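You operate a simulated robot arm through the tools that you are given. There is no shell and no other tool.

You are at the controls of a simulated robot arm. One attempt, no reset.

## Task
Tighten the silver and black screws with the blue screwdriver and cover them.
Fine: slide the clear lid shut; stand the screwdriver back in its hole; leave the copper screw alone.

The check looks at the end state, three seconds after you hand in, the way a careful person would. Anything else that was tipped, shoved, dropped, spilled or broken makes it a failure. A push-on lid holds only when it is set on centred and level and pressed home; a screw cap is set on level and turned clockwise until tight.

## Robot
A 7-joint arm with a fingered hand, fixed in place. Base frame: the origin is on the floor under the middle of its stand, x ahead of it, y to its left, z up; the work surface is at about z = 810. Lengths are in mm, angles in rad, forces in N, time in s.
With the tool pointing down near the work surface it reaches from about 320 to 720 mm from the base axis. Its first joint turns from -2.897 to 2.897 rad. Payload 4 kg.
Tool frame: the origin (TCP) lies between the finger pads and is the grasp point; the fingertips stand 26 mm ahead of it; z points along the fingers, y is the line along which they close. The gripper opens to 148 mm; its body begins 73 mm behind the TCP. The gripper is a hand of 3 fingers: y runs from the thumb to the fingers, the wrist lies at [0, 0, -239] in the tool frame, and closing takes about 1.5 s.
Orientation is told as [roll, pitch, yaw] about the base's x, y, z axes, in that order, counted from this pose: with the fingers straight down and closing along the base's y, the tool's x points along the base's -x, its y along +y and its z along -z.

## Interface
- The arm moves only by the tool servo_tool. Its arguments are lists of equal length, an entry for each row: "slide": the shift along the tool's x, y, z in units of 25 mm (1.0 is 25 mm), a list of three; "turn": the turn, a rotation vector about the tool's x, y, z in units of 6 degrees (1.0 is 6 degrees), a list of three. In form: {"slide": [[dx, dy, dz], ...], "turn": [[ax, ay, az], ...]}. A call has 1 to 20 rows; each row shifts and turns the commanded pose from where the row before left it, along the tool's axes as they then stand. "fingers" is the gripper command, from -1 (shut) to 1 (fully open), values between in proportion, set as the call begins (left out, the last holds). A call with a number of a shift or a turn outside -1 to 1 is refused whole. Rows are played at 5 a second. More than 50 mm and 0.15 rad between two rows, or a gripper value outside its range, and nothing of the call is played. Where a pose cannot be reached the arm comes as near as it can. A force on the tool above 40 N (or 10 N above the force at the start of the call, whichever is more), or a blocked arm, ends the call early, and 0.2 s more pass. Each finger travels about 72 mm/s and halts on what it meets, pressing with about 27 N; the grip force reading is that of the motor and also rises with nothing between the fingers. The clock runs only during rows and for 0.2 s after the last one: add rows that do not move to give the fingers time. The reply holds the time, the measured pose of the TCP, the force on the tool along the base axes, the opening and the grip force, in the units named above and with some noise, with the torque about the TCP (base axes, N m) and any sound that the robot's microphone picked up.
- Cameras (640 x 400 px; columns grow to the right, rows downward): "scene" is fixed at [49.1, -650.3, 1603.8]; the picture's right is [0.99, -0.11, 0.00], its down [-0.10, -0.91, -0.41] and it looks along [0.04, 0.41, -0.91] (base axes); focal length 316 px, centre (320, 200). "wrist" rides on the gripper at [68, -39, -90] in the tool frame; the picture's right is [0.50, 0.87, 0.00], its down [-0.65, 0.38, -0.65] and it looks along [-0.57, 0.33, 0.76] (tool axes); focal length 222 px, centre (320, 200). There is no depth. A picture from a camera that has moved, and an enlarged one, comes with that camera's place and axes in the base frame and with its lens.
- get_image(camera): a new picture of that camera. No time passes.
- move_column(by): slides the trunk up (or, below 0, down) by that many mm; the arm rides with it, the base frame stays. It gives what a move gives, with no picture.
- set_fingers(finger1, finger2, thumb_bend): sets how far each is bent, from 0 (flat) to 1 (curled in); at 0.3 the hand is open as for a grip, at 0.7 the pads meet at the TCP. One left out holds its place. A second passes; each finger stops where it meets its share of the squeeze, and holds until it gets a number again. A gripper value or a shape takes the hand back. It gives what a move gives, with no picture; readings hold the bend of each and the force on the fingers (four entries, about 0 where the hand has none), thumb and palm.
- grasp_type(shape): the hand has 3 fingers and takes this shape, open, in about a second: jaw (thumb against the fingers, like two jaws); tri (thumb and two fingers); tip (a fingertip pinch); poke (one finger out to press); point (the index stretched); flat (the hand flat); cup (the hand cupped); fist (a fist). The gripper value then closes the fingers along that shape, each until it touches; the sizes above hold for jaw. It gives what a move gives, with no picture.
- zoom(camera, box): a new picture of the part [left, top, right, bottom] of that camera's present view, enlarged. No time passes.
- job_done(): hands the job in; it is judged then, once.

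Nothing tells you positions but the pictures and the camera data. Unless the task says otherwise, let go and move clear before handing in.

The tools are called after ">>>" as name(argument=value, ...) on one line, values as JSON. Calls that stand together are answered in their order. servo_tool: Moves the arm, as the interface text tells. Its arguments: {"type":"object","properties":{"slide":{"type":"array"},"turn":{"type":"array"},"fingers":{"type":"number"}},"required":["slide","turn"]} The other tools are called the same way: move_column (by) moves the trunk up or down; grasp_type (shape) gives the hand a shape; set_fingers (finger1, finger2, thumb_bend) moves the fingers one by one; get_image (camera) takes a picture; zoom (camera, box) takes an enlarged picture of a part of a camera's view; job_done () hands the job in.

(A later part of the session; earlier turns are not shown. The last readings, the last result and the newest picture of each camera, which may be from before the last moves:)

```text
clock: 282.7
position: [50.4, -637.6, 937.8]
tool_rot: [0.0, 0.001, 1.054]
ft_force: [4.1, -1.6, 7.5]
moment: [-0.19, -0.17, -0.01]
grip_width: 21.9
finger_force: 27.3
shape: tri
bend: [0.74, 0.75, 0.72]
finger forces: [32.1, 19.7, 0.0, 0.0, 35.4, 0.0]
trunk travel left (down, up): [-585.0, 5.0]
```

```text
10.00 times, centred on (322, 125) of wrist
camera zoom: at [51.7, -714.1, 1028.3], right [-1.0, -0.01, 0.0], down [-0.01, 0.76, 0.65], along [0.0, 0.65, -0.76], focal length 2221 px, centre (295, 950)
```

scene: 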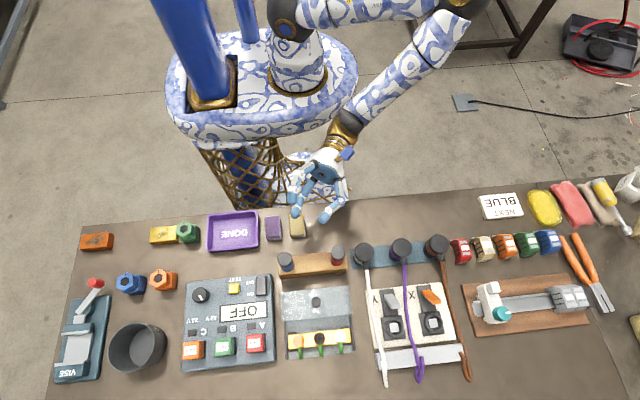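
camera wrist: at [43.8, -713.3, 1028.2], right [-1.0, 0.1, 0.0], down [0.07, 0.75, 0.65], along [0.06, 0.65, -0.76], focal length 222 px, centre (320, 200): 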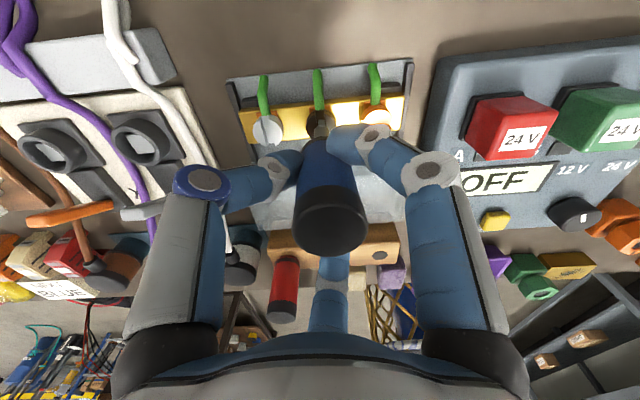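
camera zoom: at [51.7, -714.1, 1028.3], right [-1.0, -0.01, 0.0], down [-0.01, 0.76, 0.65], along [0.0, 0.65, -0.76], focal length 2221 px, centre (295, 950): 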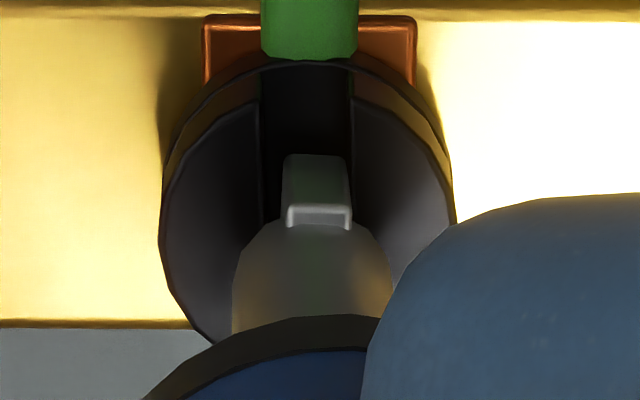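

The torque is unloaded and the slot is still at 90°. I'll lift the blade out and check both the screw and the driver's attitude in the hand.

>>> servo_tool(slide=[[0, 0, -0.2], [0, 0, -0.2], [0, 0, -0.3], [0, 0, -0.4], [0, 0, -0.4], [0, 0, 0]], turn=[[0, 0, 0], [0, 0, 0], [0, 0, 0], [0, 0, 0], [0, 0, 0], [0, 0, 0]])

>>> get_image(camera="wrist")

>>> zoom(camera="wrist", box=[270, 70, 370, 160])

```text
clock: 284.1
position: [48.5, -637.3, 974.4]
tool_rot: [0.0, -0.001, 1.055]
ft_force: [0.8, 0.2, -0.1]
moment: [0.02, -0.01, -0.02]
grip_width: 21.9
finger_force: 26.9
shape: tri
bend: [0.74, 0.75, 0.71]
finger forces: [30.2, 20.9, 0.0, 0.0, 30.5, 0.0]
trunk travel left (down, up): [-585.0, 5.0]
```

```text
taken
camera wrist: at [51.4, -714.1, 1065.1], right [-1.0, -0.01, 0.0], down [-0.01, 0.76, 0.66], along [0.0, 0.66, -0.76], focal length 222 px, centre (320, 200)
```

wrist: 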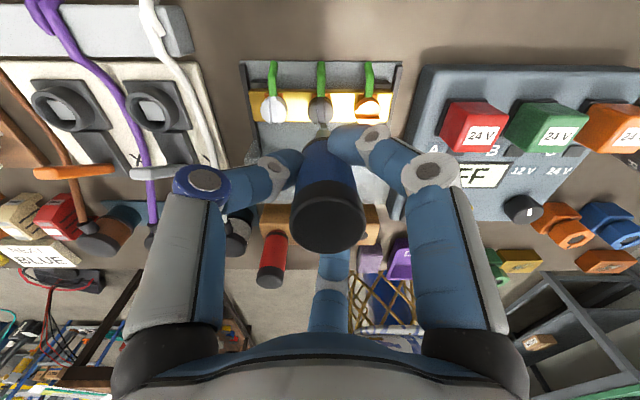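

```text
4.44 times, centred on (320, 115) of wrist
camera zoom: at [51.4, -714.1, 1065.1], right [-1.0, -0.01, 0.0], down [-0.01, 0.76, 0.66], along [0.0, 0.66, -0.76], focal length 987 px, centre (320, 578)
```

zoom: 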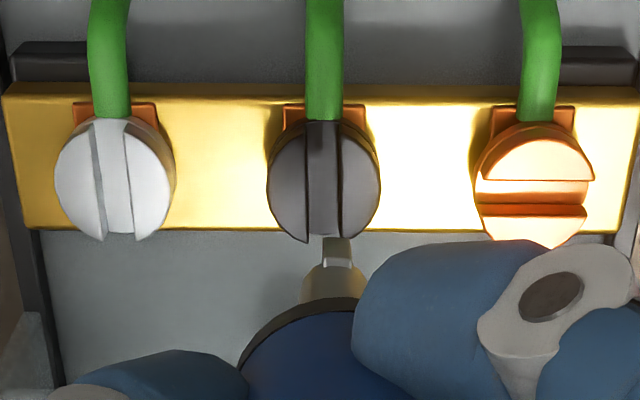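

Both slots now lie at 90° and only the copper one is untouched. To be sure the silver screw is still fully tight after the fall, I'll move over it with the blade already aligned and re-check its torque.

>>> servo_tool(slide=[[-0.236, -0.577, 0], [-0.236, -0.577, 0], [-0.236, -0.578, 0], [0, 0, 0.4], [0, 0, 0]], turn=[[0, 0, 0], [0, 0, 0], [0, 0, 0], [0, 0, 0], [0, 0, 0]])

>>> zoom(camera="wrist", box=[270, 70, 370, 160])

>>> zoom(camera="wrist", box=[300, 100, 345, 140])

```text
clock: 285.3
position: [97.3, -644.8, 965.6]
tool_rot: [0.0, -0.003, 1.056]
ft_force: [-0.3, 0.7, -0.5]
moment: [-0.01, -0.03, 0.01]
grip_width: 21.8
finger_force: 26.9
shape: tri
bend: [0.74, 0.75, 0.71]
finger forces: [30.1, 21.1, 0.0, 0.0, 30.4, 0.0]
trunk travel left (down, up): [-585.0, 5.0]
```

```text
4.44 times, centred on (320, 115) of wrist
camera zoom: at [98.1, -720.3, 1055.2], right [-1.0, -0.01, 0.0], down [-0.01, 0.76, 0.66], along [0.0, 0.66, -0.76], focal length 987 px, centre (320, 578)
```

zoom: 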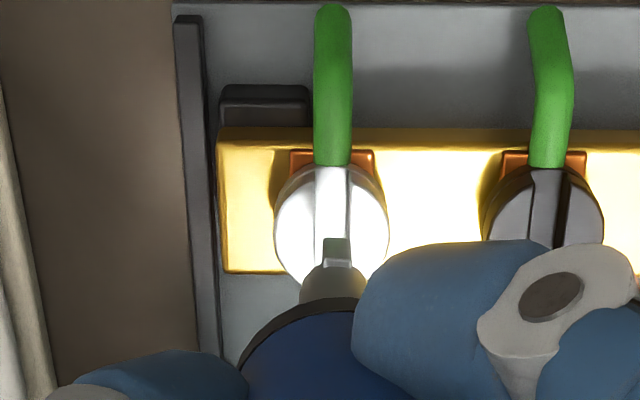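

```text
10.00 times, centred on (322, 120) of wrist
camera zoom: at [98.1, -720.3, 1055.2], right [-1.0, -0.01, 0.0], down [-0.01, 0.76, 0.66], along [0.0, 0.66, -0.76], focal length 2221 px, centre (295, 1000)
```

zoom: 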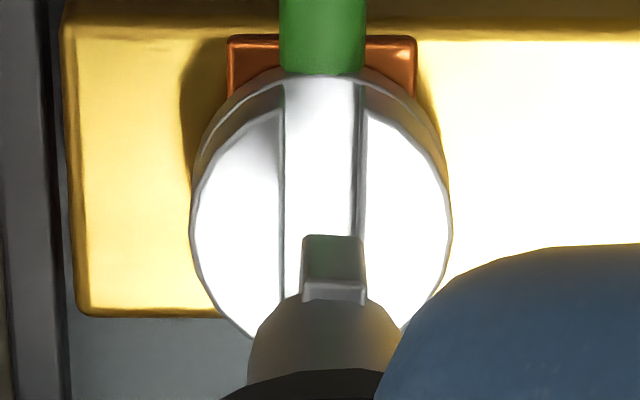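

The blade is directly above the silver slot and aligned. I'll lower into it.

>>> servo_tool(slide=[[-0.008, -0.014, 0.16], [0, 0, 0.16], [0, 0, 0.16], [0, 0, 0.16], [0, 0, 0.1], [0, 0, 0.06], [0, 0, 0]], turn=[[0, 0, 0], [0, 0, 0], [0, 0, 0], [0, 0, 0], [0, 0, 0], [0, 0, 0], [0, 0, 0]])

>>> zoom(camera="wrist", box=[300, 100, 345, 140])

```text
clock: 286.9
position: [97.8, -645.0, 945.4]
tool_rot: [-0.001, 0.0, 1.055]
ft_force: [1.5, 0.3, -1.6]
moment: [0.01, 0.01, 0.02]
grip_width: 22.0
finger_force: 26.5
shape: tri
bend: [0.74, 0.75, 0.71]
finger forces: [30.0, 21.2, 0.1, 0.0, 30.3, 0.1]
trunk travel left (down, up): [-585.0, 5.0]
```

```text
10.00 times, centred on (322, 120) of wrist
camera zoom: at [98.4, -720.2, 1035.3], right [-1.0, -0.01, 0.0], down [-0.01, 0.76, 0.66], along [0.0, 0.66, -0.76], focal length 2221 px, centre (295, 1000)
```

zoom: 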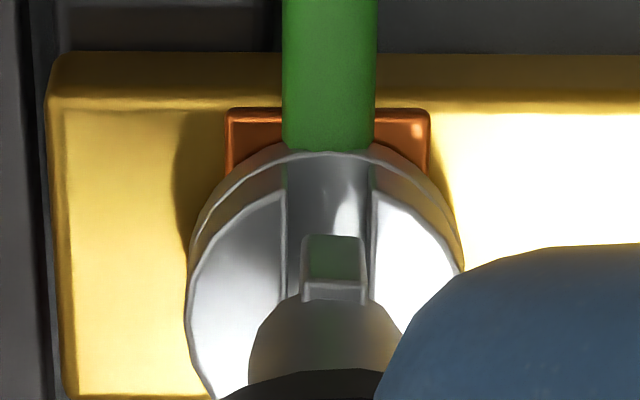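

>>> servo_tool(slide=[[0, 0, 0.06], [0, 0, 0.06], [0, 0, 0.05], [0, 0, 0.04], [0, 0, 0.04], [0, 0, 0.03], [0, 0, 0]], turn=[[0, 0, 0], [0, 0, 0], [0, 0, 0], [0, 0, 0], [0, 0, 0], [0, 0, 0], [0, 0, 0]])

```text
clock: 288.5
position: [96.6, -644.6, 939.6]
tool_rot: [0.0, -0.001, 1.055]
ft_force: [0.5, 0.9, -0.1]
moment: [0.0, 0.05, -0.01]
grip_width: 21.8
finger_force: 27.3
shape: tri
bend: [0.74, 0.75, 0.71]
finger forces: [30.1, 21.6, 0.1, 0.0, 30.3, 0.0]
trunk travel left (down, up): [-585.0, 5.0]
```

>>> servo_tool(slide=[[0, 0, 0.03], [0, 0, 0.03], [0, 0, 0.03], [0, 0, 0]], turn=[[0, 0, 0], [0, 0, 0], [0, 0, 0], [0, 0, 0]])

>>> zoom(camera="wrist", box=[300, 100, 345, 140])

```text
clock: 289.5
position: [97.7, -643.2, 937.4]
tool_rot: [-0.002, 0.002, 1.056]
ft_force: [0.5, -0.3, 17.9]
moment: [-0.13, 0.0, 0.0]
grip_width: 21.8
finger_force: 27.2
shape: tri
bend: [0.74, 0.76, 0.72]
finger forces: [30.7, 23.7, 0.0, 0.0, 32.5, 0.0]
trunk travel left (down, up): [-585.0, 5.0]
```

```text
10.00 times, centred on (322, 120) of wrist
camera zoom: at [98.3, -719.6, 1028.0], right [-1.0, -0.01, 0.0], down [-0.01, 0.76, 0.65], along [0.0, 0.65, -0.76], focal length 2221 px, centre (295, 1000)
```

zoom: 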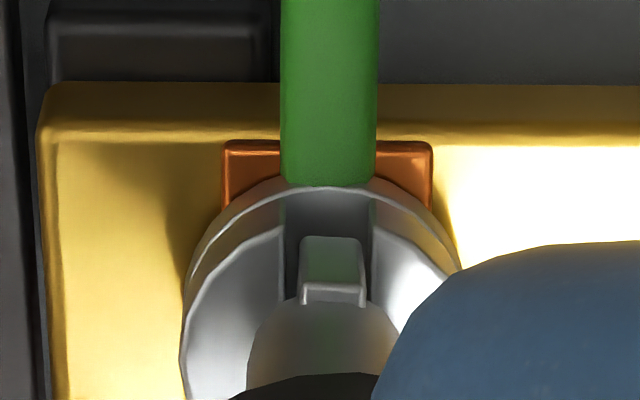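

Seated (18 N). I'll turn clockwise gently to feel whether it's already at its stop.

>>> servo_tool(slide=[[0, 0, 0], [0, 0, 0], [0, 0, 0]], turn=[[0, 0, 0.7], [0, 0, 0.7], [0, 0, 0]])

>>> servo_tool(slide=[[0, 0, 0], [0, 0, 0], [0, 0, 0]], turn=[[0, 0, 0.6], [0, 0, 0.6], [0, 0, 0]])

>>> servo_tool(slide=[[0, 0, 0], [0, 0, 0], [0, 0, 0]], turn=[[0, 0, 0.5], [0, 0, 0.5], [0, 0, 0]])

>>> zoom(camera="wrist", box=[300, 100, 345, 140])

```text
clock: 290.3
position: [98.2, -641.6, 936.3]
tool_rot: [0.0, 0.0, 0.907]
ft_force: [2.0, -1.4, 20.6]
moment: [-0.24, -0.01, 0.1]
grip_width: 22.0
finger_force: 26.5
shape: tri
bend: [0.74, 0.76, 0.72]
finger forces: [31.3, 20.6, 0.0, 0.0, 36.4, 0.0]
trunk travel left (down, up): [-585.0, 5.0]
```

```text
clock: 291.1
position: [98.0, -644.4, 934.9]
tool_rot: [0.0, 0.0, 0.783]
ft_force: [3.8, -1.6, 15.7]
moment: [-0.33, -0.08, 0.17]
grip_width: 21.9
finger_force: 26.9
shape: tri
bend: [0.74, 0.76, 0.73]
finger forces: [31.3, 19.6, 0.0, 0.0, 41.0, 0.1]
trunk travel left (down, up): [-585.0, 5.0]
```

```text
clock: 291.9
position: [98.2, -643.3, 935.7]
tool_rot: [0.0, 0.0, 0.677]
ft_force: [5.1, -1.1, 12.6]
moment: [-0.31, -0.18, 0.21]
grip_width: 21.6
finger_force: 27.1
shape: tri
bend: [0.74, 0.76, 0.73]
finger forces: [30.8, 19.3, 0.0, 0.1, 45.3, 0.0]
trunk travel left (down, up): [-585.0, 5.0]
```

```text
10.00 times, centred on (322, 120) of wrist
camera zoom: at [70.0, -714.8, 1026.4], right [-0.93, 0.36, 0.0], down [0.27, 0.7, 0.65], along [0.24, 0.61, -0.76], focal length 2221 px, centre (295, 1000)
```

zoom: 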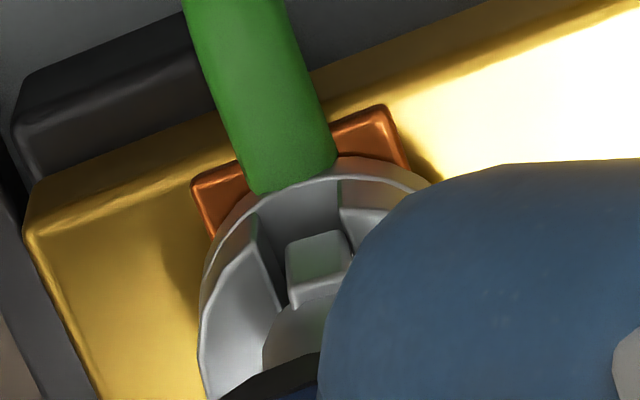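

Resistance built up at once (0.1 → 0.21 N·m) and the slot didn't move, so the silver screw is tight. I'll unload and lift out.

>>> servo_tool(slide=[[0, 0, 0], [0, 0, 0], [0, 0, 0]], turn=[[0, 0, -0.5], [0, 0, -0.5], [0, 0, 0]])

>>> servo_tool(slide=[[0, 0, -0.2], [0, 0, -0.2], [0, 0, -0.3], [0, 0, -0.4], [0, 0, -0.5], [0, 0, -0.5], [0, 0, -0.5], [0, 0, 0]], turn=[[0, 0, 0], [0, 0, 0], [0, 0, 0], [0, 0, 0], [0, 0, 0], [0, 0, 0], [0, 0, 0], [0, 0, 0]])

>>> get_image(camera="wrist")

>>> zoom(camera="wrist", box=[270, 70, 370, 160])

```text
clock: 292.7
position: [97.2, -643.8, 936.0]
tool_rot: [-0.001, 0.0, 0.786]
ft_force: [1.8, -1.6, 11.8]
moment: [-0.24, -0.13, -0.01]
grip_width: 21.6
finger_force: 27.1
shape: tri
bend: [0.74, 0.76, 0.73]
finger forces: [30.7, 20.2, 0.1, 0.1, 41.3, 0.1]
trunk travel left (down, up): [-585.0, 5.0]
```

```text
clock: 294.5
position: [99.4, -645.2, 1000.7]
tool_rot: [0.0, -0.002, 0.783]
ft_force: [0.6, 0.7, -0.1]
moment: [0.02, -0.03, 0.0]
grip_width: 20.5
finger_force: 27.1
shape: tri
bend: [0.74, 0.76, 0.72]
finger forces: [29.7, 20.3, 0.0, 0.0, 34.7, 0.0]
trunk travel left (down, up): [-585.0, 5.0]
```

```text
taken
camera wrist: at [77.7, -717.9, 1091.2], right [-0.97, 0.26, 0.0], down [0.2, 0.73, 0.66], along [0.17, 0.63, -0.76], focal length 222 px, centre (320, 200)
```

wrist: 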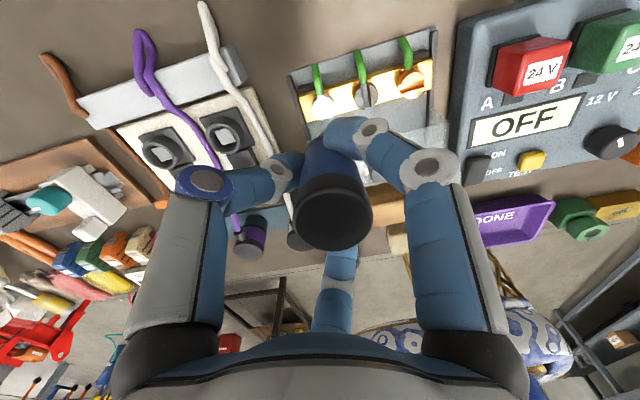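

```text
4.44 times, centred on (320, 115) of wrist
camera zoom: at [77.7, -717.9, 1091.2], right [-0.97, 0.26, 0.0], down [0.2, 0.73, 0.66], along [0.17, 0.63, -0.76], focal length 987 px, centre (320, 578)
```

zoom: 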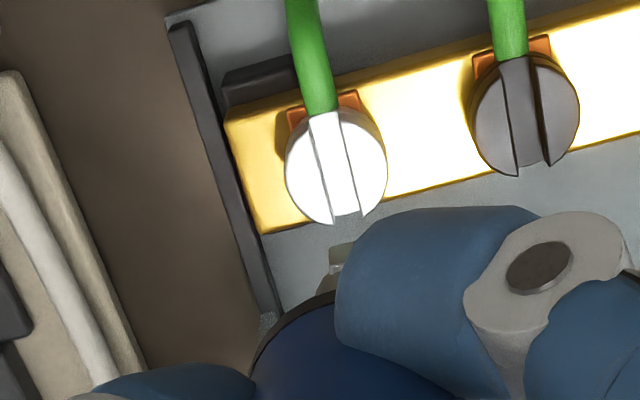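

Both screws are tight. The driver has leaned about 6° in the hand from the torque, so I'll carry it to the rack and tilt the hand to make it vertical. Then I'll line it up with its hole.

>>> servo_tool(slide=[[-0.209, 0.7685, -0.1], [-0.209, 0.7685, -0.1], [-0.209, 0.7685, -0.1], [-0.209, 0.7685, -0.1], [-0.209, 0.7685, -0.1], [-0.209, 0.7685, -0.1], [-0.209, 0.7685, 0], [-0.209, 0.7685, 0], [-0.209, 0.7685, 0], [-0.209, 0.7685, 0], [0, 0, 0], [0, 0, 0], [0, 0, 0]], turn=[[0, 0, 0], [0, 0, 0], [0, 0, 0], [0, 0, 0], [0, 0, 0], [0, 0, 0], [0, 0, 0], [0, 0, 0], [0, 0, 0], [0, 0, 0], [0.1885, 0.4585, 0], [0.1885, 0.4585, 0], [0, 0, 0]])

>>> get_image(camera="wrist")

>>> zoom(camera="wrist", box=[270, 70, 370, 160])

>>> zoom(camera="scene", box=[240, 200, 340, 290])

```text
clock: 297.3
position: [-0.6, -471.7, 1015.7]
tool_rot: [-0.038, 0.095, 0.78]
ft_force: [-0.1, 0.8, -2.4]
moment: [0.04, 0.0, -0.03]
grip_width: 20.4
finger_force: 26.7
shape: tri
bend: [0.74, 0.76, 0.72]
finger forces: [29.0, 21.9, 0.0, 0.0, 33.0, 0.0]
trunk travel left (down, up): [-585.0, 5.0]
```

```text
taken
camera wrist: at [-17.2, -536.5, 1113.8], right [-0.96, 0.26, 0.01], down [0.22, 0.79, 0.57], along [0.14, 0.56, -0.82], focal length 222 px, centre (320, 200)
```

wrist: 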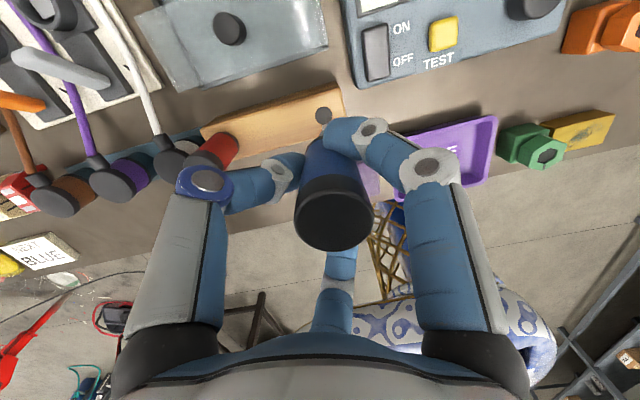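

```text
4.44 times, centred on (320, 115) of wrist
camera zoom: at [-17.2, -536.5, 1113.8], right [-0.96, 0.26, 0.01], down [0.22, 0.79, 0.57], along [0.14, 0.56, -0.82], focal length 987 px, centre (320, 578)
```

zoom: 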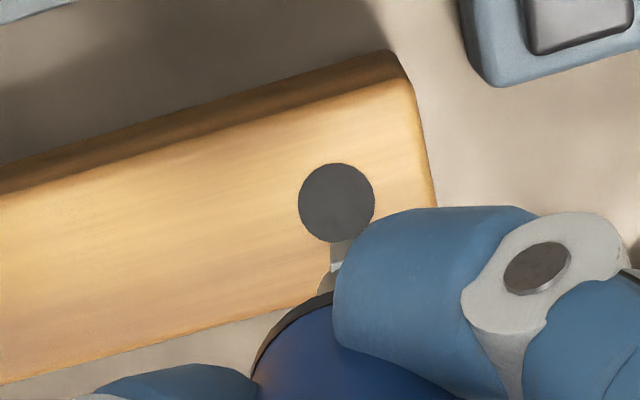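

```text
4.44 times, centred on (290, 245) of scene
camera zoom: at [49.1, -650.3, 1603.8], right [0.99, -0.11, 0.0], down [-0.1, -0.91, -0.41], along [0.04, 0.41, -0.91], focal length 1406 px, centre (453, 0)
```

zoom: 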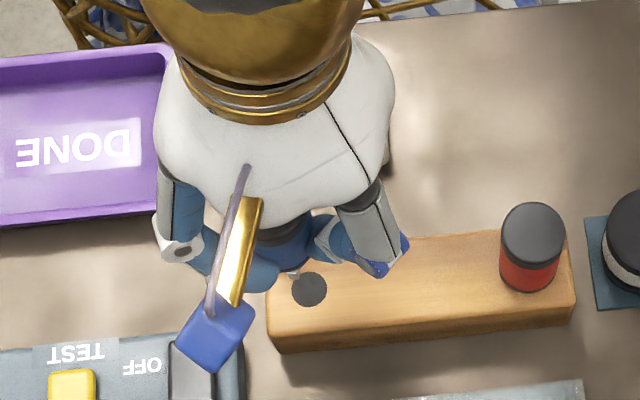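

>>> zoom(camera="scene", box=[285, 245, 325, 275])

>>> zoom(camera="wrist", box=[300, 100, 345, 145])

```text
13.33 times, centred on (305, 260) of scene
camera zoom: at [49.1, -650.3, 1603.8], right [0.99, -0.11, 0.0], down [-0.1, -0.91, -0.41], along [0.04, 0.41, -0.91], focal length 4218 px, centre (520, -600)
```

zoom: 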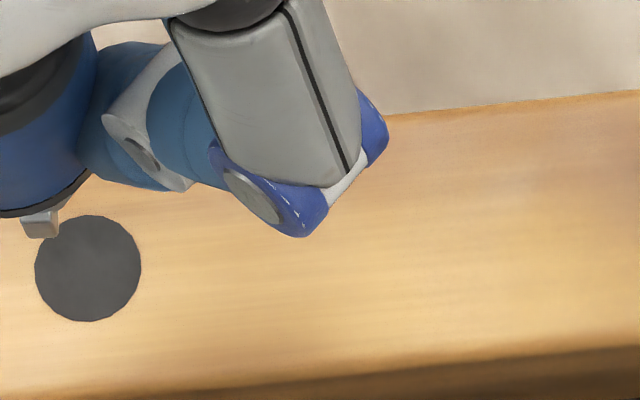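

```text
8.89 times, centred on (322, 122) of wrist
camera zoom: at [-17.2, -536.5, 1113.8], right [-0.96, 0.26, 0.01], down [0.22, 0.79, 0.57], along [0.14, 0.56, -0.82], focal length 1974 px, centre (298, 889)
```

zoom: 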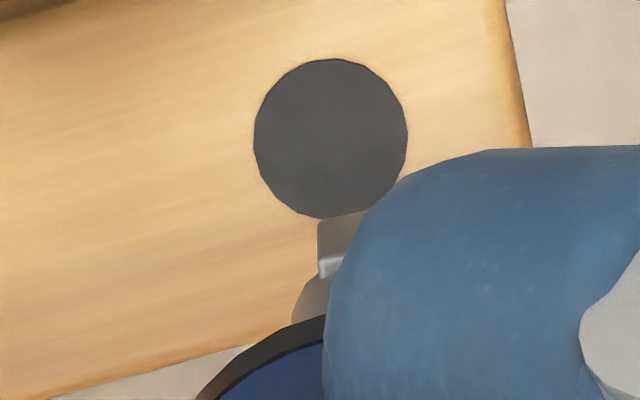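

The tip is within about 1 mm of the hole. I'll lower to just above the block and check again.

>>> servo_tool(slide=[[-0.04, -0.006, 0], [-0.0384, 0.0158, 0.398], [-0.0384, 0.0158, 0.398], [-0.0384, 0.0158, 0.398], [-0.0384, 0.0158, 0.398], [-0.03, 0.0123, 0.31], [0, 0, 0]], turn=[[0, 0, 0], [0, 0, 0], [0, 0, 0], [0, 0, 0], [0, 0, 0], [0, 0, 0], [0, 0, 0]])

>>> zoom(camera="wrist", box=[300, 95, 345, 140])

>>> zoom(camera="scene", box=[275, 240, 315, 270])

```text
clock: 298.9
position: [-0.1, -469.9, 967.6]
tool_rot: [-0.038, 0.094, 0.78]
ft_force: [0.2, -0.3, -1.0]
moment: [0.0, -0.03, 0.02]
grip_width: 20.4
finger_force: 27.1
shape: tri
bend: [0.74, 0.76, 0.72]
finger forces: [29.0, 22.1, 0.0, 0.0, 32.9, 0.0]
trunk travel left (down, up): [-585.0, 5.0]
```

```text
8.89 times, centred on (322, 118) of wrist
camera zoom: at [-16.4, -535.3, 1065.5], right [-0.96, 0.26, 0.01], down [0.22, 0.79, 0.57], along [0.14, 0.56, -0.82], focal length 1974 px, centre (298, 933)
```

zoom: 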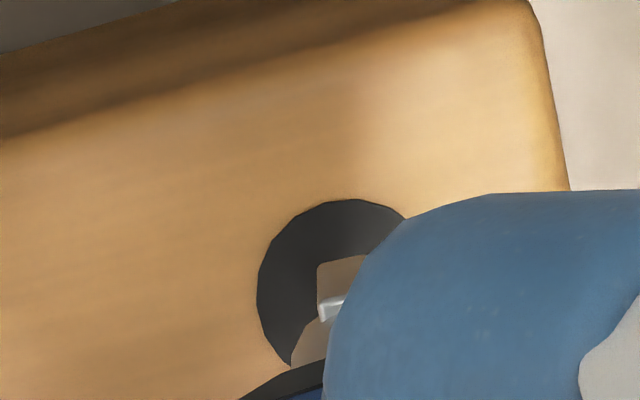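

```text
13.33 times, centred on (295, 255) of scene
camera zoom: at [49.1, -650.3, 1603.8], right [0.99, -0.11, 0.0], down [-0.1, -0.91, -0.41], along [0.04, 0.41, -0.91], focal length 4218 px, centre (653, -533)
```

zoom: 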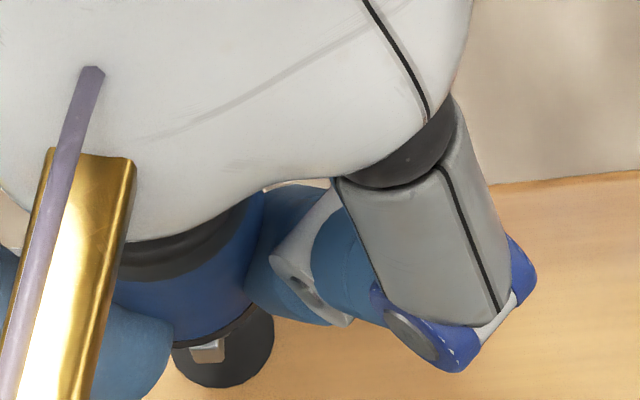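

Both views agree that the tip is over the hole. I'll lower it in slowly, watching the force.

>>> servo_tool(slide=[[-0.0192, 0.0079, 0.199], [-0.0192, 0.0079, 0.199], [-0.0192, 0.0079, 0.199], [-0.0192, 0.0079, 0.199], [0, 0, 0]], turn=[[0, 0, 0], [0, 0, 0], [0, 0, 0], [0, 0, 0], [0, 0, 0]])

>>> zoom(camera="scene", box=[275, 240, 315, 270])

```text
clock: 300.1
position: [0.3, -469.6, 948.1]
tool_rot: [-0.038, 0.094, 0.78]
ft_force: [0.2, 0.1, -1.1]
moment: [-0.02, 0.0, -0.03]
grip_width: 20.5
finger_force: 26.8
shape: tri
bend: [0.74, 0.76, 0.72]
finger forces: [29.0, 22.0, 0.0, 0.1, 32.8, 0.0]
trunk travel left (down, up): [-585.0, 5.0]
```

```text
13.33 times, centred on (295, 255) of scene
camera zoom: at [49.1, -650.3, 1603.8], right [0.99, -0.11, 0.0], down [-0.1, -0.91, -0.41], along [0.04, 0.41, -0.91], focal length 4218 px, centre (653, -533)
```

zoom: 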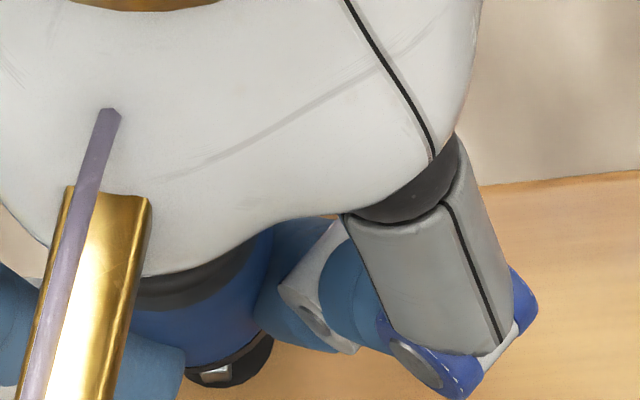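

>>> servo_tool(slide=[[-0.0192, 0.0079, 0.199], [-0.0192, 0.0079, 0.199], [-0.0192, 0.0079, 0.199], [-0.0192, 0.0079, 0.199], [-0.0192, 0.0079, 0.199], [-0.0192, 0.0079, 0.199], [0, 0, 0]], turn=[[0, 0, 0], [0, 0, 0], [0, 0, 0], [0, 0, 0], [0, 0, 0], [0, 0, 0], [0, 0, 0]])

>>> servo_tool(slide=[[-0.0096, 0.004, 0.0995], [-0.0096, 0.004, 0.0995], [-0.0096, 0.004, 0.0995], [0, 0, 0]], turn=[[0, 0, 0], [0, 0, 0], [0, 0, 0], [0, 0, 0]])

>>> get_image(camera="wrist")

```text
clock: 301.7
position: [-0.6, -471.2, 917.0]
tool_rot: [-0.038, 0.095, 0.779]
ft_force: [0.5, -0.6, -0.4]
moment: [-0.01, -0.01, -0.03]
grip_width: 20.4
finger_force: 26.8
shape: tri
bend: [0.74, 0.76, 0.72]
finger forces: [28.9, 22.1, 0.1, 0.0, 32.7, 0.0]
trunk travel left (down, up): [-585.0, 5.0]
```

```text
clock: 302.7
position: [0.4, -470.8, 910.3]
tool_rot: [-0.039, 0.095, 0.78]
ft_force: [0.1, -0.2, -0.5]
moment: [0.0, 0.0, 0.01]
grip_width: 20.7
finger_force: 26.8
shape: tri
bend: [0.74, 0.76, 0.72]
finger forces: [28.9, 22.3, 0.0, 0.0, 32.6, 0.0]
trunk travel left (down, up): [-585.0, 5.0]
```

```text
taken
camera wrist: at [-16.5, -535.1, 1007.6], right [-0.96, 0.26, 0.01], down [0.22, 0.79, 0.57], along [0.14, 0.56, -0.82], focal length 222 px, centre (320, 200)
```

wrist: 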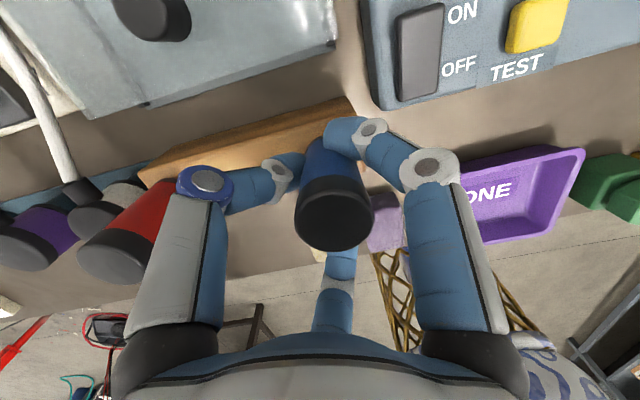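

The driver is fully in its hole. I'll release and withdraw straight up.

>>> servo_tool(slide=[[0, 0, 0], [0, 0, 0], [0, 0, 0], [0, 0, 0], [0, 0, 0], [0, 0, 0]], turn=[[0, 0, 0], [0, 0, 0], [0, 0, 0], [0, 0, 0], [0, 0, 0], [0, 0, 0]], fingers=0.15)

>>> servo_tool(slide=[[0.0384, -0.0158, -0.398], [0.0768, -0.0316, -0.796], [0.0768, -0.0316, -0.796], [0.0768, -0.0316, -0.796], [0.0768, -0.0316, -0.796], [0.0768, -0.0316, -0.796], [0, 0, 0]], turn=[[0, 0, 0], [0, 0, 0], [0, 0, 0], [0, 0, 0], [0, 0, 0], [0, 0, 0], [0, 0, 0]])

>>> get_image(camera="wrist")

>>> get_image(camera="scene")

```text
clock: 304.1
position: [-1.1, -469.4, 910.3]
tool_rot: [-0.038, 0.095, 0.779]
ft_force: [0.6, 0.5, 0.2]
moment: [-0.02, -0.01, -0.01]
grip_width: 84.6
finger_force: 0.0
shape: tri
bend: [0.33, 0.33, 0.7]
finger forces: [0.0, 0.1, 0.0, 0.0, 0.1, 0.1]
trunk travel left (down, up): [-585.0, 5.0]
```

```text
clock: 305.7
position: [0.4, -469.3, 1020.5]
tool_rot: [-0.038, 0.095, 0.78]
ft_force: [0.8, 0.1, -0.1]
moment: [0.0, 0.01, 0.02]
grip_width: 84.3
finger_force: 0.1
shape: tri
bend: [0.33, 0.33, 0.7]
finger forces: [0.0, 0.0, 0.1, 0.0, 0.0, 0.0]
trunk travel left (down, up): [-585.0, 5.0]
```

```text
taken
camera wrist: at [-15.9, -534.8, 1118.0], right [-0.96, 0.26, 0.01], down [0.22, 0.79, 0.57], along [0.14, 0.56, -0.82], focal length 222 px, centre (320, 200)
```

wrist: 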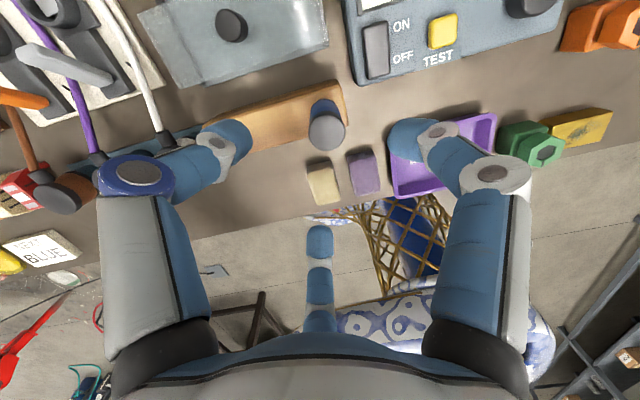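

```text
taken
```

scene: 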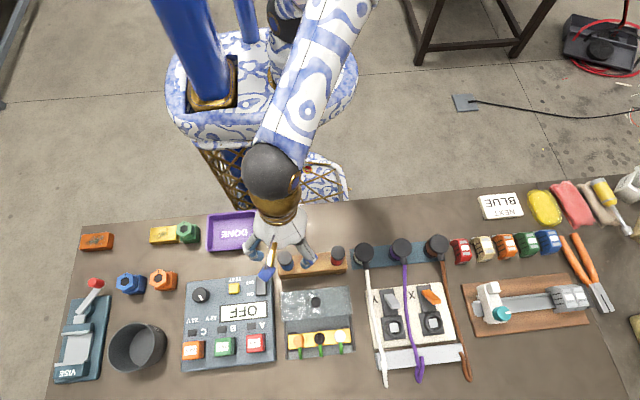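

The blue driver stands upright in its hole again. Next is the lid: I'll straighten the hand, close the fingers, and come down behind the lid's knob to push it shut toward -y.

>>> servo_tool(slide=[[0, 0, 0], [0, 0, 0], [0, 0, 0], [0, 0, 0], [0, 0, 0], [0.3475, -0.7575, 0], [0.3475, -0.7575, 0], [0.3475, -0.7575, 0], [0.3475, -0.7575, 0], [0, 0, 0], [0, 0, 0]], turn=[[-0.1885, -0.4585, 0], [-0.1885, -0.4585, 0], [0, 0, -0.85], [0, 0, -0.85], [0, 0, -0.85], [0, 0, 0], [0, 0, 0], [0, 0, 0], [0, 0, 0], [0, 0, 0], [0, 0, 0]], fingers=-1)

>>> get_image(camera="wrist")

>>> zoom(camera="wrist", box=[220, 30, 420, 210])

```text
clock: 308.1
position: [49.6, -538.6, 1020.8]
tool_rot: [-0.001, -0.001, 1.049]
ft_force: [-0.1, -0.3, 0.3]
moment: [-0.01, 0.0, 0.01]
grip_width: 0.0
finger_force: 27.2
shape: tri
bend: [0.7, 0.7, 0.7]
finger forces: [0.0, 0.0, 0.1, 0.1, 0.1, 0.0]
trunk travel left (down, up): [-585.0, 5.0]
```

```text
taken
camera wrist: at [49.3, -614.6, 1110.5], right [-1.0, 0.0, 0.0], down [0.0, 0.76, 0.66], along [0.0, 0.66, -0.76], focal length 222 px, centre (320, 200)
```

wrist: 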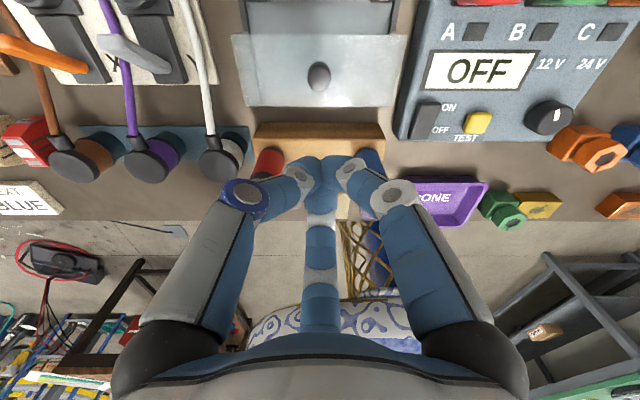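

```text
2.22 times, centred on (320, 120) of wrist
camera zoom: at [49.3, -614.6, 1110.5], right [-1.0, 0.0, 0.0], down [0.0, 0.76, 0.66], along [0.0, 0.66, -0.76], focal length 494 px, centre (320, 378)
```

zoom: 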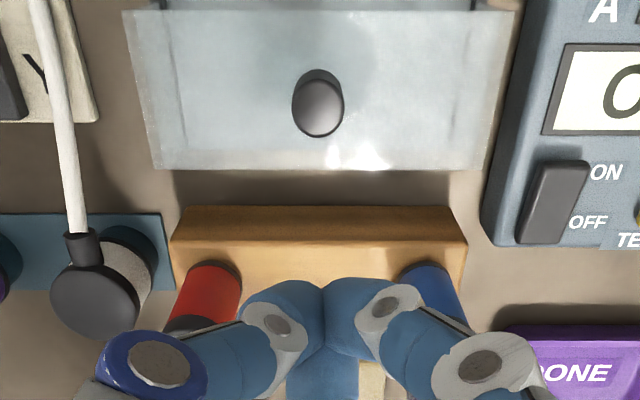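

The knob is at (50, -564.5) with the lid's top at z ≈ 867. I'll descend with closed fingers just behind the knob, tips a few millimetres above the lid.

>>> servo_tool(slide=[[-0.149, 0.086, 0], [0, 0, 0.8], [0, 0, 0.8], [0, 0, 0.8], [0, 0, 0.8], [0, 0, 0.8], [0, 0, 0.5], [0, 0, 0.4], [0, 0, 0]], turn=[[0, 0, 0], [0, 0, 0], [0, 0, 0], [0, 0, 0], [0, 0, 0], [0, 0, 0], [0, 0, 0], [0, 0, 0], [0, 0, 0]])

>>> get_image(camera="wrist")

>>> get_image(camera="scene")

```text
clock: 310.1
position: [47.8, -532.7, 897.9]
tool_rot: [0.0, -0.001, 1.049]
ft_force: [-0.1, -1.7, 0.3]
moment: [0.0, 0.02, -0.02]
grip_width: 0.0
finger_force: 26.7
shape: tri
bend: [0.7, 0.7, 0.7]
finger forces: [0.1, 0.0, 0.0, 0.0, 0.0, 0.1]
trunk travel left (down, up): [-585.0, 5.0]
```

```text
taken
camera wrist: at [48.6, -610.2, 987.6], right [-1.0, 0.0, 0.0], down [0.0, 0.76, 0.66], along [0.0, 0.66, -0.76], focal length 222 px, centre (320, 200)
```

wrist: 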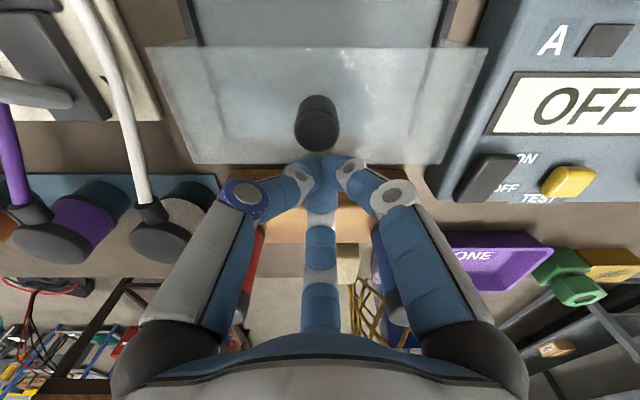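

```text
taken
```

scene: 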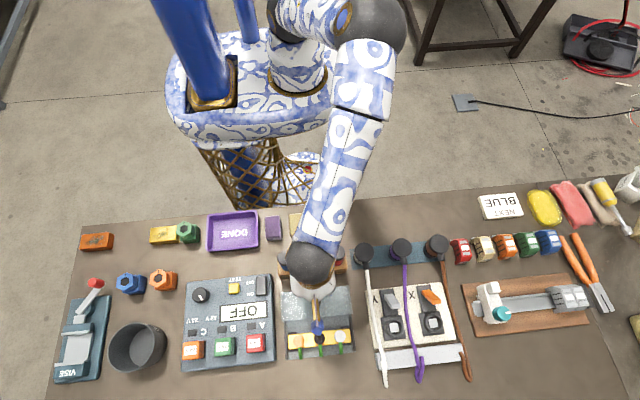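

The fingertips are just behind the knob. I'll push slowly toward -y and watch the force.

>>> servo_tool(slide=[[-0.02, -0.035, 0], [0.1734, -0.0997, 0], [0.1734, -0.0997, 0], [0.1734, -0.0997, 0], [0.1734, -0.0997, 0], [0, 0, 0]], turn=[[0, 0, 0], [0, 0, 0], [0, 0, 0], [0, 0, 0], [0, 0, 0], [0, 0, 0]])

>>> get_image(camera="wrist")

```text
clock: 311.5
position: [48.3, -553.1, 896.5]
tool_rot: [-0.002, -0.002, 1.049]
ft_force: [0.6, -0.6, -0.4]
moment: [0.0, -0.02, 0.01]
grip_width: 0.1
finger_force: 27.2
shape: tri
bend: [0.7, 0.7, 0.7]
finger forces: [0.1, 0.2, 0.1, 0.1, 0.1, 0.1]
trunk travel left (down, up): [-585.0, 5.0]
```

```text
taken
camera wrist: at [49.4, -629.9, 987.8], right [-1.0, 0.0, 0.0], down [0.0, 0.76, 0.66], along [0.0, 0.66, -0.76], focal length 222 px, centre (320, 200)
```

wrist: 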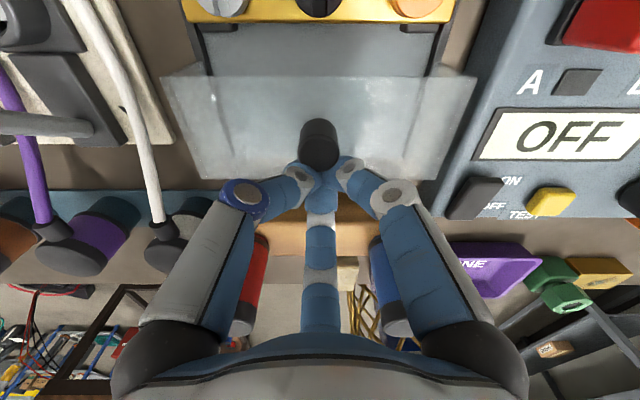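

>>> servo_tool(slide=[[0.1734, -0.0997, 0], [0.1734, -0.0997, 0], [0.1734, -0.0997, 0], [0, 0, 0]], turn=[[0, 0, 0], [0, 0, 0], [0, 0, 0], [0, 0, 0]])

>>> get_image(camera="wrist")

>>> zoom(camera="scene", box=[260, 250, 380, 370])

```text
clock: 312.5
position: [49.5, -568.7, 897.6]
tool_rot: [0.002, -0.001, 1.048]
ft_force: [-0.2, -0.2, -0.1]
moment: [0.01, -0.02, 0.03]
grip_width: 0.0
finger_force: 27.2
shape: tri
bend: [0.7, 0.7, 0.7]
finger forces: [0.0, 0.0, 0.1, 0.0, 0.0, 0.0]
trunk travel left (down, up): [-585.0, 5.0]
```

```text
taken
camera wrist: at [49.8, -645.0, 987.4], right [-1.0, 0.0, 0.0], down [0.0, 0.76, 0.66], along [0.0, 0.66, -0.76], focal length 222 px, centre (320, 200)
```

wrist: 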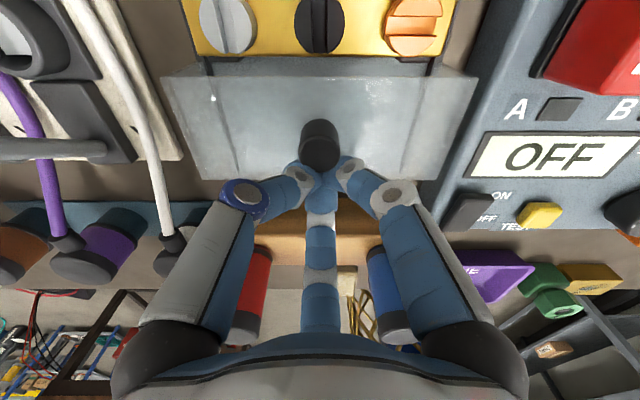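

```text
3.33 times, centred on (320, 310) of scene
camera zoom: at [49.1, -650.3, 1603.8], right [0.99, -0.11, 0.0], down [-0.1, -0.91, -0.41], along [0.04, 0.41, -0.91], focal length 1054 px, centre (320, -167)
```

zoom: 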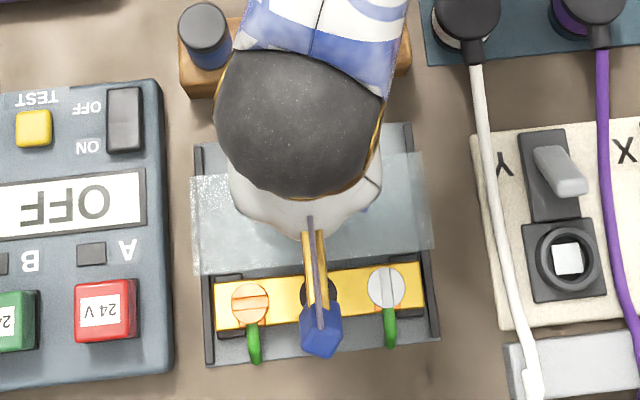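

The lid slides easily with the push. I'll continue.

>>> servo_tool(slide=[[0.1734, -0.0997, 0], [0.1734, -0.0997, 0], [0.1734, -0.0997, 0], [0.1734, -0.0997, 0], [0.1734, -0.0997, 0], [0, 0, 0]], turn=[[0, 0, 0], [0, 0, 0], [0, 0, 0], [0, 0, 0], [0, 0, 0], [0, 0, 0]])

>>> get_image(camera="wrist")

>>> zoom(camera="scene", box=[260, 250, 380, 370])

```text
clock: 313.9
position: [49.7, -592.9, 897.8]
tool_rot: [0.002, -0.002, 1.049]
ft_force: [0.1, 0.6, -0.3]
moment: [0.02, 0.02, 0.03]
grip_width: 0.0
finger_force: 27.1
shape: tri
bend: [0.7, 0.7, 0.7]
finger forces: [0.1, 0.0, 0.1, 0.0, 0.0, 0.0]
trunk travel left (down, up): [-585.0, 5.0]
```

```text
taken
camera wrist: at [50.4, -669.9, 987.1], right [-1.0, 0.0, 0.0], down [0.0, 0.76, 0.66], along [0.0, 0.66, -0.76], focal length 222 px, centre (320, 200)
```

wrist: 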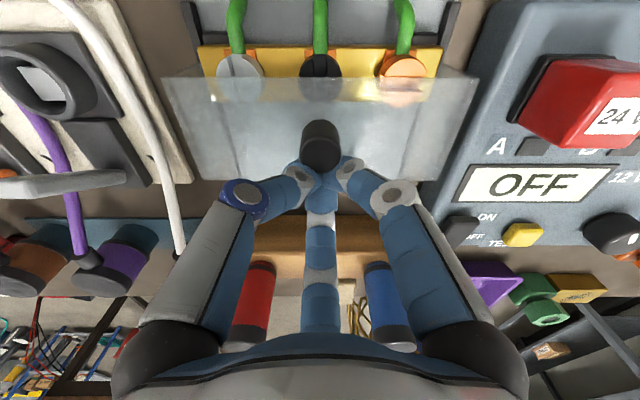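

```text
3.33 times, centred on (320, 310) of scene
camera zoom: at [49.1, -650.3, 1603.8], right [0.99, -0.11, 0.0], down [-0.1, -0.91, -0.41], along [0.04, 0.41, -0.91], focal length 1054 px, centre (320, -167)
```

zoom: 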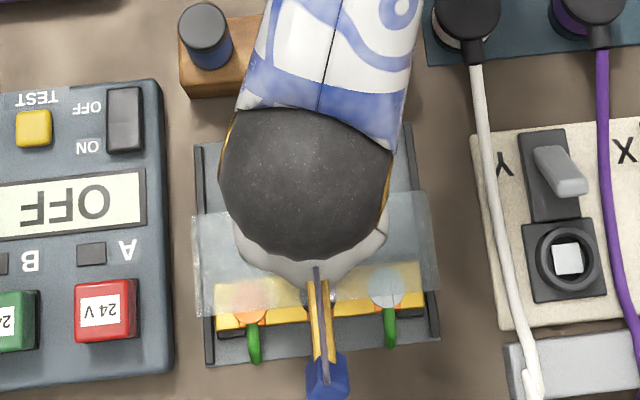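

The lid now half covers the screws. I'll keep pushing until it stops.

>>> servo_tool(slide=[[0.1734, -0.0997, 0], [0.1734, -0.0997, 0], [0.1734, -0.0997, 0], [0.1734, -0.0997, 0], [0, 0, 0]], turn=[[0, 0, 0], [0, 0, 0], [0, 0, 0], [0, 0, 0], [0, 0, 0]])

>>> zoom(camera="scene", box=[260, 250, 380, 370])

>>> servo_tool(slide=[[0.104, -0.0598, 0], [0.104, -0.0598, 0], [0.104, -0.0598, 0], [0.104, -0.0598, 0], [0, 0, 0]], turn=[[0, 0, 0], [0, 0, 0], [0, 0, 0], [0, 0, 0], [0, 0, 0]])

>>> get_image(camera="wrist")

>>> zoom(camera="scene", box=[260, 250, 380, 370])

```text
clock: 315.1
position: [49.3, -613.2, 897.0]
tool_rot: [-0.001, -0.002, 1.049]
ft_force: [0.1, 0.6, -0.2]
moment: [0.02, -0.01, 0.0]
grip_width: 0.1
finger_force: 27.4
shape: tri
bend: [0.7, 0.7, 0.7]
finger forces: [0.0, 0.0, 0.1, 0.1, 0.0, 0.0]
trunk travel left (down, up): [-585.0, 5.0]
```

```text
3.33 times, centred on (320, 310) of scene
camera zoom: at [49.1, -650.3, 1603.8], right [0.99, -0.11, 0.0], down [-0.1, -0.91, -0.41], along [0.04, 0.41, -0.91], focal length 1054 px, centre (320, -167)
```

zoom: 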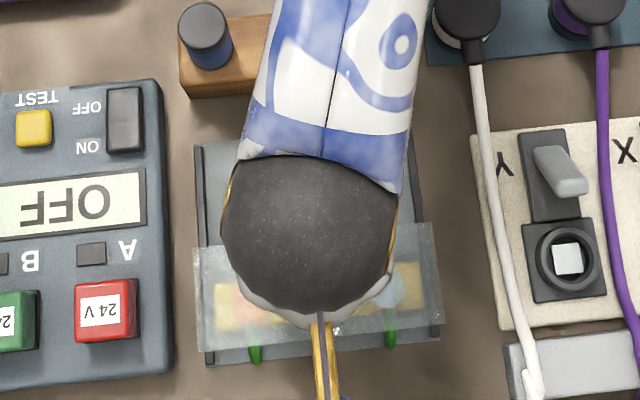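

```text
clock: 316.3
position: [50.0, -622.1, 897.3]
tool_rot: [0.001, -0.005, 1.048]
ft_force: [3.9, 22.4, -2.0]
moment: [0.32, -0.03, 0.1]
grip_width: 0.2
finger_force: 26.9
shape: tri
bend: [0.7, 0.7, 0.7]
finger forces: [0.0, 0.0, 0.0, 0.0, 0.1, 0.0]
trunk travel left (down, up): [-585.0, 5.0]
```

```text
taken
camera wrist: at [51.0, -699.1, 987.4], right [-1.0, 0.0, 0.0], down [0.0, 0.75, 0.66], along [0.0, 0.66, -0.75], focal length 222 px, centre (320, 200)
```

wrist: 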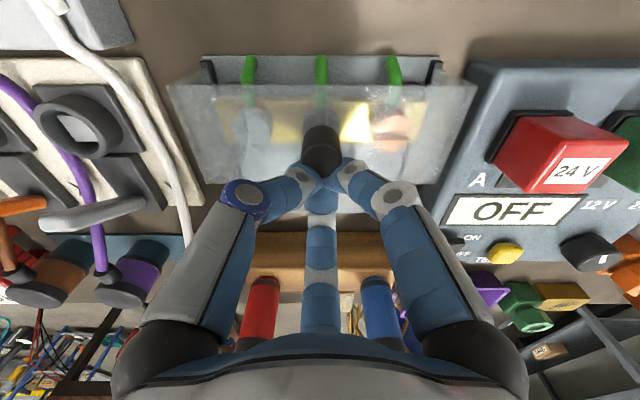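

```text
3.33 times, centred on (320, 310) of scene
camera zoom: at [49.1, -650.3, 1603.8], right [0.99, -0.11, 0.0], down [-0.1, -0.91, -0.41], along [0.04, 0.41, -0.91], focal length 1054 px, centre (320, -167)
```

zoom: 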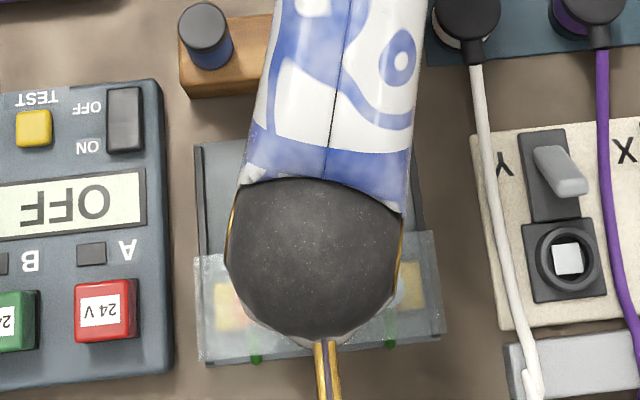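

The lid hit its end stop (22 N) and now covers the screws right to the box's front edge. I'll back off and rise clear.

>>> servo_tool(slide=[[-0.1734, 0.0997, 0], [-0.1734, 0.0997, 0], [-0.3468, 0.1994, 0], [-0.3468, 0.1994, -0.5], [0, 0, -0.8], [0, 0, -0.8], [0, 0, -0.8], [0, 0, -0.8], [-0.6, 0.35, -0.4], [-0.6, 0.35, 0], [-0.6, 0.35, 0], [-0.6, 0.35, 0], [-0.6, 0.35, 0], [0, 0, 0]], turn=[[0, 0, 0], [0, 0, 0], [0, 0, 0], [0, 0, 0], [0, 0, 0], [0, 0, 0], [0, 0, 0], [0, 0, 0], [0, 0, 0], [0, 0, 0], [0, 0, 0], [0, 0, 0], [0, 0, 0], [0, 0, 0]])

>>> get_image(camera="scene")

>>> zoom(camera="scene", box=[260, 230, 380, 370])

>>> zoom(camera="scene", box=[280, 300, 360, 365])

```text
clock: 319.3
position: [48.4, -510.1, 1000.6]
tool_rot: [-0.001, -0.002, 1.051]
ft_force: [-0.5, -0.8, 0.6]
moment: [0.01, 0.0, -0.01]
grip_width: 0.2
finger_force: 26.7
shape: tri
bend: [0.7, 0.7, 0.7]
finger forces: [0.0, 0.0, 0.1, 0.1, 0.0, 0.1]
trunk travel left (down, up): [-585.0, 5.0]
```

```text
taken
```

scene: 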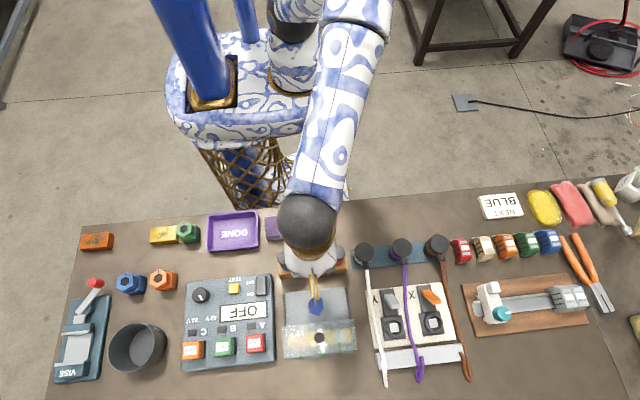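

```text
2.86 times, centred on (320, 300) of scene
camera zoom: at [49.1, -650.3, 1603.8], right [0.99, -0.11, 0.0], down [-0.1, -0.91, -0.41], along [0.04, 0.41, -0.91], focal length 904 px, centre (320, -86)
```

zoom: 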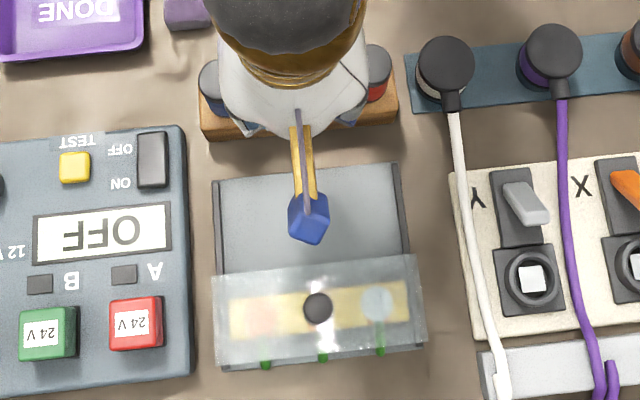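

```text
6.15 times, centred on (320, 332) of scene
camera zoom: at [49.1, -650.3, 1603.8], right [0.99, -0.11, 0.0], down [-0.1, -0.91, -0.41], along [0.04, 0.41, -0.91], focal length 1947 px, centre (320, -615)
```

zoom: 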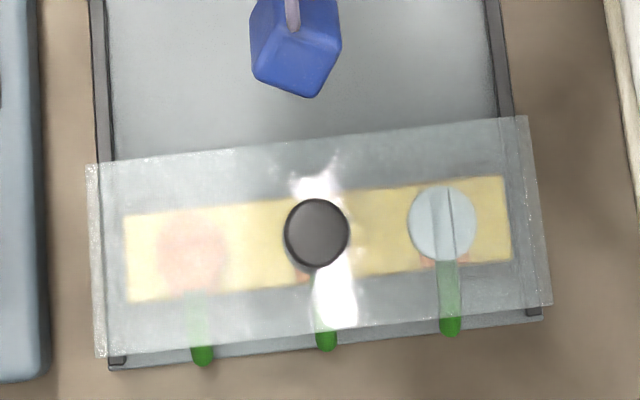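

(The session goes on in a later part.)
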